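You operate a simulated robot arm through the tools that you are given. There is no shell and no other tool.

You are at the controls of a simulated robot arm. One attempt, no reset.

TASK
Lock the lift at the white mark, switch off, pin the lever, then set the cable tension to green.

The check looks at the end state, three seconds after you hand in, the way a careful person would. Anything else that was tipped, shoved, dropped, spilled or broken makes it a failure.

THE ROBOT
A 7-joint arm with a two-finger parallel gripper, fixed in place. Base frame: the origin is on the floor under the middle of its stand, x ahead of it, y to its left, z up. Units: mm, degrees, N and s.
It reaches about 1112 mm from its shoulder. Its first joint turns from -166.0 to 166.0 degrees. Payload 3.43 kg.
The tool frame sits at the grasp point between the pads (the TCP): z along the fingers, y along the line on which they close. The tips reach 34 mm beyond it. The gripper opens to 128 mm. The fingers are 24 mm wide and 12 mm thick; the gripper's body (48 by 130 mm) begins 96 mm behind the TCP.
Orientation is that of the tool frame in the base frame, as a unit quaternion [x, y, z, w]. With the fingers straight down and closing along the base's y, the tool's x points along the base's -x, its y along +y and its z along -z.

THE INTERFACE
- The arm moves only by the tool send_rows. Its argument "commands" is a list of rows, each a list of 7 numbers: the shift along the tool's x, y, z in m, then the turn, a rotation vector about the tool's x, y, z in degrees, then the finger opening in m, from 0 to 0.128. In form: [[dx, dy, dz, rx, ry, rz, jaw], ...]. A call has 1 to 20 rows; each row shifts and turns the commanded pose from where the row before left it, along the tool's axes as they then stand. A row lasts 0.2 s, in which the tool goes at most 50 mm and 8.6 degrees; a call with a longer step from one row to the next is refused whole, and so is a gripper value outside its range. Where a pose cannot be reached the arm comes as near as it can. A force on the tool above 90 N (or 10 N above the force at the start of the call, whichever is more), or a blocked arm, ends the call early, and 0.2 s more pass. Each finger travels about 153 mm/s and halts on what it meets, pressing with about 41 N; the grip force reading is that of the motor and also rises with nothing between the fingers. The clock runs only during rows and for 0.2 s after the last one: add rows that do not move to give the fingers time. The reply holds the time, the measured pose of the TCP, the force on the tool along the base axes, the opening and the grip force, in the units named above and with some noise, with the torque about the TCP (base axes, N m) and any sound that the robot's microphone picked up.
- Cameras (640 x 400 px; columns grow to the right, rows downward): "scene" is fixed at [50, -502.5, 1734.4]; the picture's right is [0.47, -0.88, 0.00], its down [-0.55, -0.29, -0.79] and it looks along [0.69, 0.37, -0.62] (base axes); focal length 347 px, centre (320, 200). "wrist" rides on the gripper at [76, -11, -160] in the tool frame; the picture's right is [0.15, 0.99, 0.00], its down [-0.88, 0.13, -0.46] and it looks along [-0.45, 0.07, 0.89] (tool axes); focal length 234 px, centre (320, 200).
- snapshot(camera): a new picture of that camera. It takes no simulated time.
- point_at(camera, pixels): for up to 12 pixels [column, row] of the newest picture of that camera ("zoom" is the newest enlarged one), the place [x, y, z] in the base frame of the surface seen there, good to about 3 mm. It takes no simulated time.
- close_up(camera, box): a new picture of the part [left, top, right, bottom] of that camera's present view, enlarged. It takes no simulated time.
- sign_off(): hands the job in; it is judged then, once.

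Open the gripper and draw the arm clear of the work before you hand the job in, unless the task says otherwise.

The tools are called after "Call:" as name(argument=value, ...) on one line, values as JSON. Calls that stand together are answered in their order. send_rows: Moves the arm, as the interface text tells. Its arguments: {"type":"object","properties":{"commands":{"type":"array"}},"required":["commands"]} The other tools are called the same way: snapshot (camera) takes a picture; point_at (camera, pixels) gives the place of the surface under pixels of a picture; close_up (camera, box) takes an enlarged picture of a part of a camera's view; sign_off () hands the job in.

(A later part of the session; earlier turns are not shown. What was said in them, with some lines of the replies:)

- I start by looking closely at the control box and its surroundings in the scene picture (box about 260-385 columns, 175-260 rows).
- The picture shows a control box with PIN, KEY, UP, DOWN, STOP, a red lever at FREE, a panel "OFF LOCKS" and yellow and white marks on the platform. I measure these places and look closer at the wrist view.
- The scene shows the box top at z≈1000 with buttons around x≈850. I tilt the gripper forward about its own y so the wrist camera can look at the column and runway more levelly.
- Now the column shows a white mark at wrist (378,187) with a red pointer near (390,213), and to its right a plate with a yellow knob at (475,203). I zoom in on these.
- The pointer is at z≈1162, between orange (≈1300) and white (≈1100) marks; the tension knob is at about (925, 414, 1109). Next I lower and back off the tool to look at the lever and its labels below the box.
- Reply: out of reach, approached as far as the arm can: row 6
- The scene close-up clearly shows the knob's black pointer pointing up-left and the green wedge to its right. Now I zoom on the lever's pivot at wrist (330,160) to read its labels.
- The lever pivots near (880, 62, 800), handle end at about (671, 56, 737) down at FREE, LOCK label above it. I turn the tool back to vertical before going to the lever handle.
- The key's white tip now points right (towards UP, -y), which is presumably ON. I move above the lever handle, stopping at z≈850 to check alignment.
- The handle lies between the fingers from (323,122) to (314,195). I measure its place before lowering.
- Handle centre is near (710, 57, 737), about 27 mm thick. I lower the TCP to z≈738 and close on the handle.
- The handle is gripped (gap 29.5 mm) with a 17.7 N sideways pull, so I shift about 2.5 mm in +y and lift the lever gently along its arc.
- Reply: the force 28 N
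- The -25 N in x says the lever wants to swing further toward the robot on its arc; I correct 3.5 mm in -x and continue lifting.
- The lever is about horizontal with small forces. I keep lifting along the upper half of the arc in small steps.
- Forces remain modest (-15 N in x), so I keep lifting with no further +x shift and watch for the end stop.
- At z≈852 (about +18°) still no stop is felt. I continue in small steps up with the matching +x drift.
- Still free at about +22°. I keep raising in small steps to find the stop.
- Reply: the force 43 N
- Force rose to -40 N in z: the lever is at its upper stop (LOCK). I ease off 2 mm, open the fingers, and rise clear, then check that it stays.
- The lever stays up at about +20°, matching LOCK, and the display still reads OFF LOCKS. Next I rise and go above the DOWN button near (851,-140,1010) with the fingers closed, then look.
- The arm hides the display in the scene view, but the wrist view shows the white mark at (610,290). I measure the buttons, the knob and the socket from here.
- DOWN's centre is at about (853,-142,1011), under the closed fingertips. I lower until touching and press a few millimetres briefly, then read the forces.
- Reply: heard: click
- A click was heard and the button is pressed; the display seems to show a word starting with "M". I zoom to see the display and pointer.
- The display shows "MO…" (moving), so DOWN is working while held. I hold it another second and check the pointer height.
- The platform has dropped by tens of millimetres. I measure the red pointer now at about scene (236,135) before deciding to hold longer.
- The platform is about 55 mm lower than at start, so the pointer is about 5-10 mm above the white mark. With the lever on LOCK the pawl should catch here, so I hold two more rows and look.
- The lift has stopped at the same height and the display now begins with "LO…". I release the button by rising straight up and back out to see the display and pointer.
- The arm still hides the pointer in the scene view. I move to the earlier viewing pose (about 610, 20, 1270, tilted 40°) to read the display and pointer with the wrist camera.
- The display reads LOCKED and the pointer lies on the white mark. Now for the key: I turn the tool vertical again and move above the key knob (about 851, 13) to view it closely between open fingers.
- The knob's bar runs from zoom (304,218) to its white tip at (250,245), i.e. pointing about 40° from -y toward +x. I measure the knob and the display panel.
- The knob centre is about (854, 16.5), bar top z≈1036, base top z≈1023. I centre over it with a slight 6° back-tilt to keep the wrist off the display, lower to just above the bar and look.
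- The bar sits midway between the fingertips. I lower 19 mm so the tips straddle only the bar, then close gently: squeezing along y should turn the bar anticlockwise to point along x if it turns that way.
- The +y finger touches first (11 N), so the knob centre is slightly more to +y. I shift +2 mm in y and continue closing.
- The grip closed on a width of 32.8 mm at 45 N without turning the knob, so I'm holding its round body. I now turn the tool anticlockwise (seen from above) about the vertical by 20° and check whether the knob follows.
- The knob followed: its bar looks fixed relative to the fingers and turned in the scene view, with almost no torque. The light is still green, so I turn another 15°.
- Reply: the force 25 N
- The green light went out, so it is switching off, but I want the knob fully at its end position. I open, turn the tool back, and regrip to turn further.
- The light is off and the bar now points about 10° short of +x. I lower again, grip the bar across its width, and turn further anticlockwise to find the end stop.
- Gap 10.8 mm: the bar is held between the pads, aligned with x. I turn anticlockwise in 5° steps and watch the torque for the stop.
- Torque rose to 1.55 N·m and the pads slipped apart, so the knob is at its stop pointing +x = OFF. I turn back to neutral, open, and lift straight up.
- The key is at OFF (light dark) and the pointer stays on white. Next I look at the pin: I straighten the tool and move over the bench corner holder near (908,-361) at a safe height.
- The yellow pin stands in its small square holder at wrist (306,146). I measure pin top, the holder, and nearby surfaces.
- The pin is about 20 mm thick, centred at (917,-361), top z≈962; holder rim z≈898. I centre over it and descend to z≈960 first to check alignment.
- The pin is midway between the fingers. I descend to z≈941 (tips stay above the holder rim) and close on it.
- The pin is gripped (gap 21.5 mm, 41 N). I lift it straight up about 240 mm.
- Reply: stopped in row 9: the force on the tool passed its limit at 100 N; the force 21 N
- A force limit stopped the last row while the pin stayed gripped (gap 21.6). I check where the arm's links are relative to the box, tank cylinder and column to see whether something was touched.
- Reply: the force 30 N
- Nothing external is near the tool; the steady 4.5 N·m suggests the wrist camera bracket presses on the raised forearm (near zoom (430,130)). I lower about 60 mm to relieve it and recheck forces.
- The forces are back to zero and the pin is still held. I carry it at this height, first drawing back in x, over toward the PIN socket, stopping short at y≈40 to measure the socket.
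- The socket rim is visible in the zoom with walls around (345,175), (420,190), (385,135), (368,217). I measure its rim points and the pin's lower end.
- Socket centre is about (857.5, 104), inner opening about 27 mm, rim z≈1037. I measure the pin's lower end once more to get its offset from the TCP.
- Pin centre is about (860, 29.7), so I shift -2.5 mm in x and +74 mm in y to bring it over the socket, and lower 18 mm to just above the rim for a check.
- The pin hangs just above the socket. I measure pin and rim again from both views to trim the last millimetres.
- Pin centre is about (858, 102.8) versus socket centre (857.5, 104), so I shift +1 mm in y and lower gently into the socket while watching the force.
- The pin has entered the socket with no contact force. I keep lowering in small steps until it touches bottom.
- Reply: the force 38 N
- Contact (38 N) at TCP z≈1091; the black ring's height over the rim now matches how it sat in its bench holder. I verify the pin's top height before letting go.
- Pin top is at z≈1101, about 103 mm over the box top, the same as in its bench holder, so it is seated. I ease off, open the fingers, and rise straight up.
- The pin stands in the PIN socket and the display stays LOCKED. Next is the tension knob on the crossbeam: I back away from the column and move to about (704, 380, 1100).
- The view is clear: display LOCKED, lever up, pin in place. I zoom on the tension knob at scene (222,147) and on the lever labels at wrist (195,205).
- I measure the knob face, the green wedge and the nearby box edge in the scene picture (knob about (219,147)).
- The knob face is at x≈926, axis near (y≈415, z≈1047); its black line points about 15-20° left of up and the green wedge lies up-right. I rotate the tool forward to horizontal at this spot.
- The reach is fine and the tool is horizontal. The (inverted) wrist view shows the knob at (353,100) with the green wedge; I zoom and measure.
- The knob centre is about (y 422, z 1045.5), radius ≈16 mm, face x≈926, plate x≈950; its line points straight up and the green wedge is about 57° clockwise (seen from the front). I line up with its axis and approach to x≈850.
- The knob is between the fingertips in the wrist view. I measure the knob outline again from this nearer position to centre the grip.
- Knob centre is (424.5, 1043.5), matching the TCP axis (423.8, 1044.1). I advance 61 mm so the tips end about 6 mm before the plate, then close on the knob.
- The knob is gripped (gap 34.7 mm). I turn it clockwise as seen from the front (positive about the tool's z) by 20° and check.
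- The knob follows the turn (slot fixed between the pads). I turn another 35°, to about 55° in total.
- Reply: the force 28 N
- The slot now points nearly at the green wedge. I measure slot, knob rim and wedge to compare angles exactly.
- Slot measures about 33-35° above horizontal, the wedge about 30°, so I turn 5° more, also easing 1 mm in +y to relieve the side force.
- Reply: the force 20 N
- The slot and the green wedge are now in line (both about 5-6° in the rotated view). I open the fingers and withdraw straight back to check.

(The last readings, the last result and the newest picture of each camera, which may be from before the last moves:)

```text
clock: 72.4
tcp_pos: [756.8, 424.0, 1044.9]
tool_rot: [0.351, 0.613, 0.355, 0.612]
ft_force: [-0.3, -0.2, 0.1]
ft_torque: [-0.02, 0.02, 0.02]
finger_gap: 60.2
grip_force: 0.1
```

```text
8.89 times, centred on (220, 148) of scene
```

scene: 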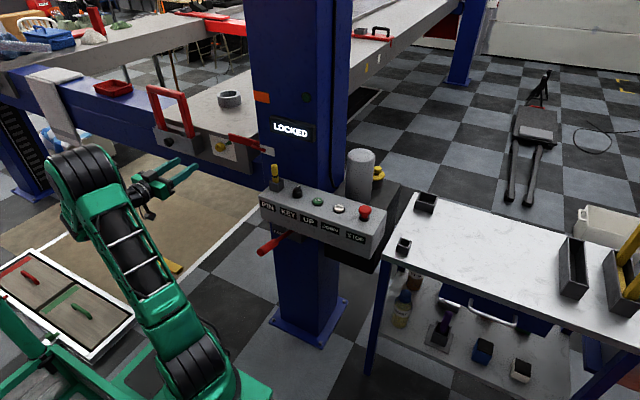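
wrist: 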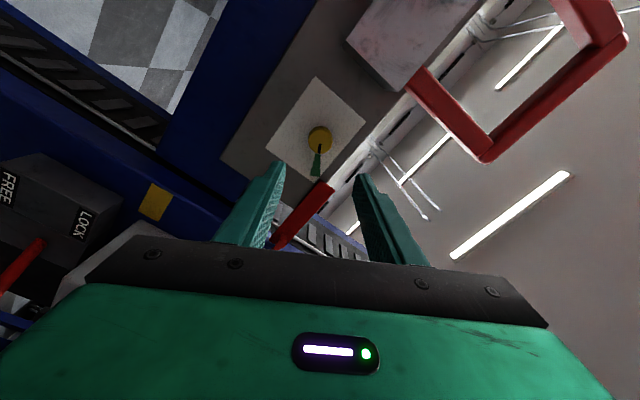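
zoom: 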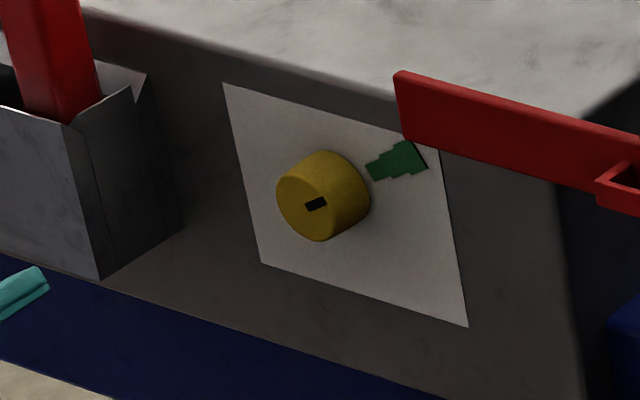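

The slot lines up with the green wedge in both views. I roll the tool back and withdraw further so I can inspect the whole end state.

Call:
send_rows(commands=[[0, 0, -0.02, 0, 0, -7.5, 0.06], [0, 0, -0.02, 0, 0, -7.5, 0.06], [0, 0, -0.02, 0, 0, -7.5, 0.06], [0, 0, 0, 0, 0, -7.5, 0.06], [0, 0, 0, 0, 0, -7.5, 0.06], [0, 0, 0, 0, 0, -7.5, 0.06], [0, 0, 0, 0, 0, -7.5, 0.06], [0, 0, 0, 0, 0, -7.5, 0.06], [-0.03, 0, 0, 0, 8, 0, 0.06], [0, 0, 0, 0, 8, 0, 0.06], [0, 0, 0, 0, 8, 0, 0.06], [0, 0, 0, 0, 8, 0, 0.06], [0, 0, 0, 0, 8, 0, 0.06], [0, 0, 0, 0, 8, 0, 0.06], [0, 0, 0, 0, 0, 0, 0.06]])

Call:
snapshot(camera="scene")

Call:
snapshot(camera="wrist")

Call:
close_up(camera="scene", box=[190, 70, 350, 200])

Call:
close_up(camera="scene", box=[240, 150, 390, 280])

```text
clock: 75.6
tcp_pos: [698.5, 425.5, 1073.7]
tool_rot: [-0.004, 0.934, 0.001, 0.357]
ft_force: [-0.7, -0.8, -0.1]
ft_torque: [0.01, 0.02, -0.01]
finger_gap: 60.0
grip_force: 0.0
```

```text
taken
```

scene: 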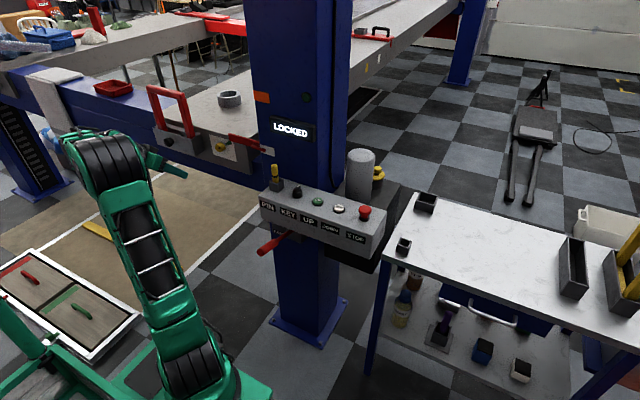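

```text
taken
```

wrist: 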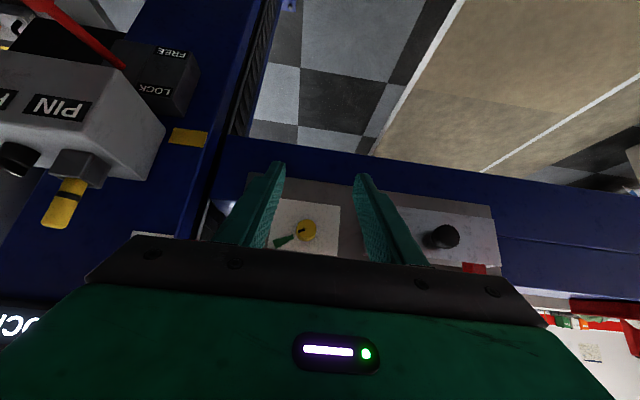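

```text
3.08 times, centred on (270, 135) of scene
```

zoom: 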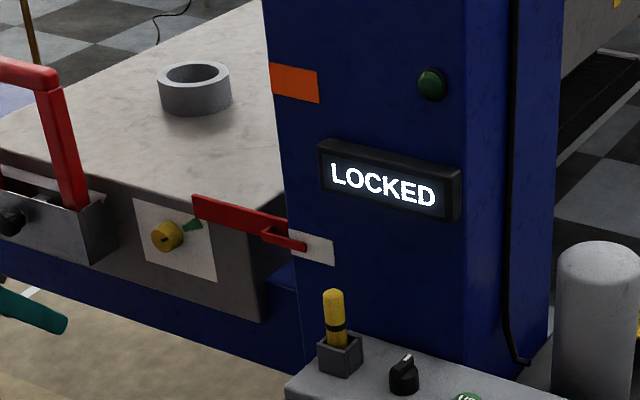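

```text
3.08 times, centred on (315, 215) of scene
```

zoom: 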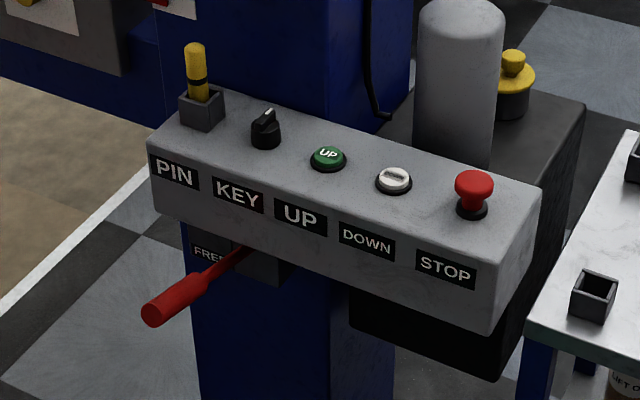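

Everything checks out: LOCKED with pointer on white, light off with key at OFF, pin in its socket, lever up, tension slot on green. I draw the arm up and back to a clear pose before handing in.

Call:
send_rows(commands=[[0, 0, 0, 0, 8.4, 0, 0.06], [0, 0, 0, 0, 8.4, 0, 0.06], [0, 0, 0, 0, 8.4, 0, 0.06], [0, 0, 0, 0, 8.4, 0, 0.08], [0, 0, 0, 0, 8.2, 0, 0.1], [0.02, -0.01, -0.03, 0, 0, 0, 0.12], [0.02, -0.01, -0.03, 0, 0, 0, 0.128], [0.02, -0.01, -0.03, 0, 0, 0, 0.128], [0.02, -0.01, -0.03, 0, 0, 0, 0.128], [0, 0, 0, 0, 0, 0, 0.128], [0, 0, 0, 0, 0, 0, 0.128]])

Call:
snapshot(camera="scene")

Call:
close_up(camera="scene", box=[190, 70, 350, 290])

Call:
close_up(camera="scene", box=[380, 180, 640, 400])

```text
clock: 78.0
tcp_pos: [615.7, 383.4, 1193.7]
tool_rot: [-0.003, 1.0, -0.001, 0.002]
ft_force: [0.4, 0.3, 0.2]
ft_torque: [-0.02, -0.01, 0.01]
finger_gap: 128.1
grip_force: 0.0
```

```text
taken
```

scene: 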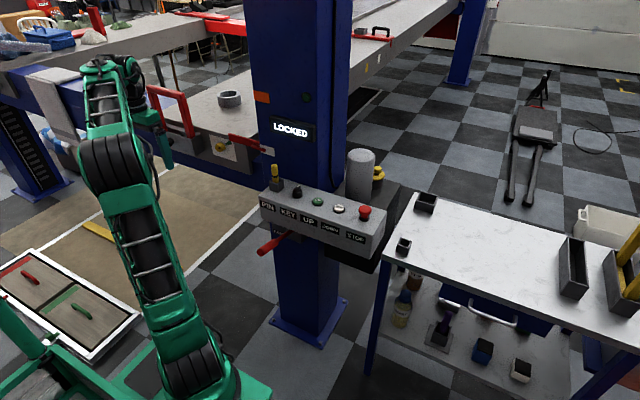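

```text
1.82 times, centred on (270, 180) of scene
```

zoom: 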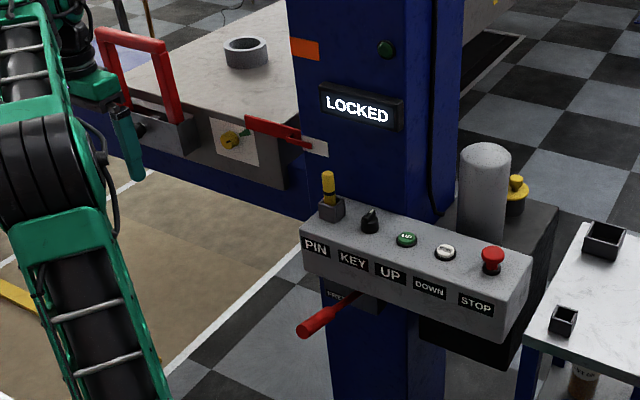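

```text
1.82 times, centred on (510, 290) of scene
```

zoom: 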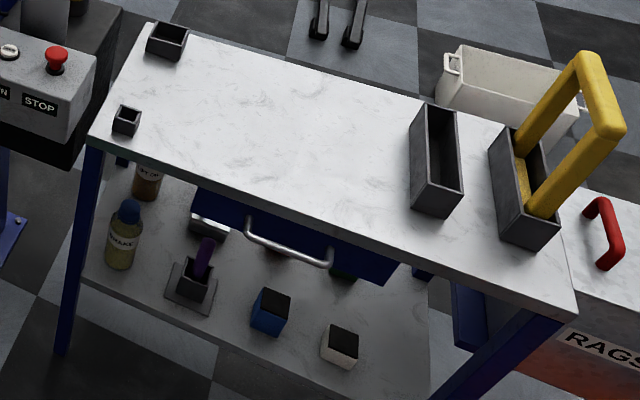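

The gripper is open, the arm is clear, and nothing else in the pictures has moved from its place. The lift is LOCKED at white, the key is off, the lever is pinned and the tension is on green, so I hand the job in.

Call:
sign_off()

```text
The job is handed in.
```

I finished all four steps and handed the job in. The last pictures show the end state as asked. I haven't seen the check's verdict.

- **Lift:** it is locked at the white mark. The display reads LOCKED and the red pointer lies on the white mark. I raised the lever to LOCK, then held DOWN until the lift settled.
- **Switch:** the key is turned against its stop and the green light is out. The knob has no ON/OFF labels, so I took the stop with the light out as OFF.
- **Pin:** the yellow pin from the bench stands in the PIN socket on the control box, at the same depth as it sat in its bench holder. I took that labelled socket to be what pins the lever, since I saw no hole at the lever itself.
- **Cable tension:** the knob's black line points at the green wedge.

While I lifted the pin off the bench, the arm stopped once on a force limit. I put this down to the wrist camera pressing on the raised forearm, because nothing else was near the tool. The force cleared when I lowered the arm, and the pin stayed in the gripper.

The gripper is open and the arm is clear of the work. I saw nothing else moved, tipped or dropped.
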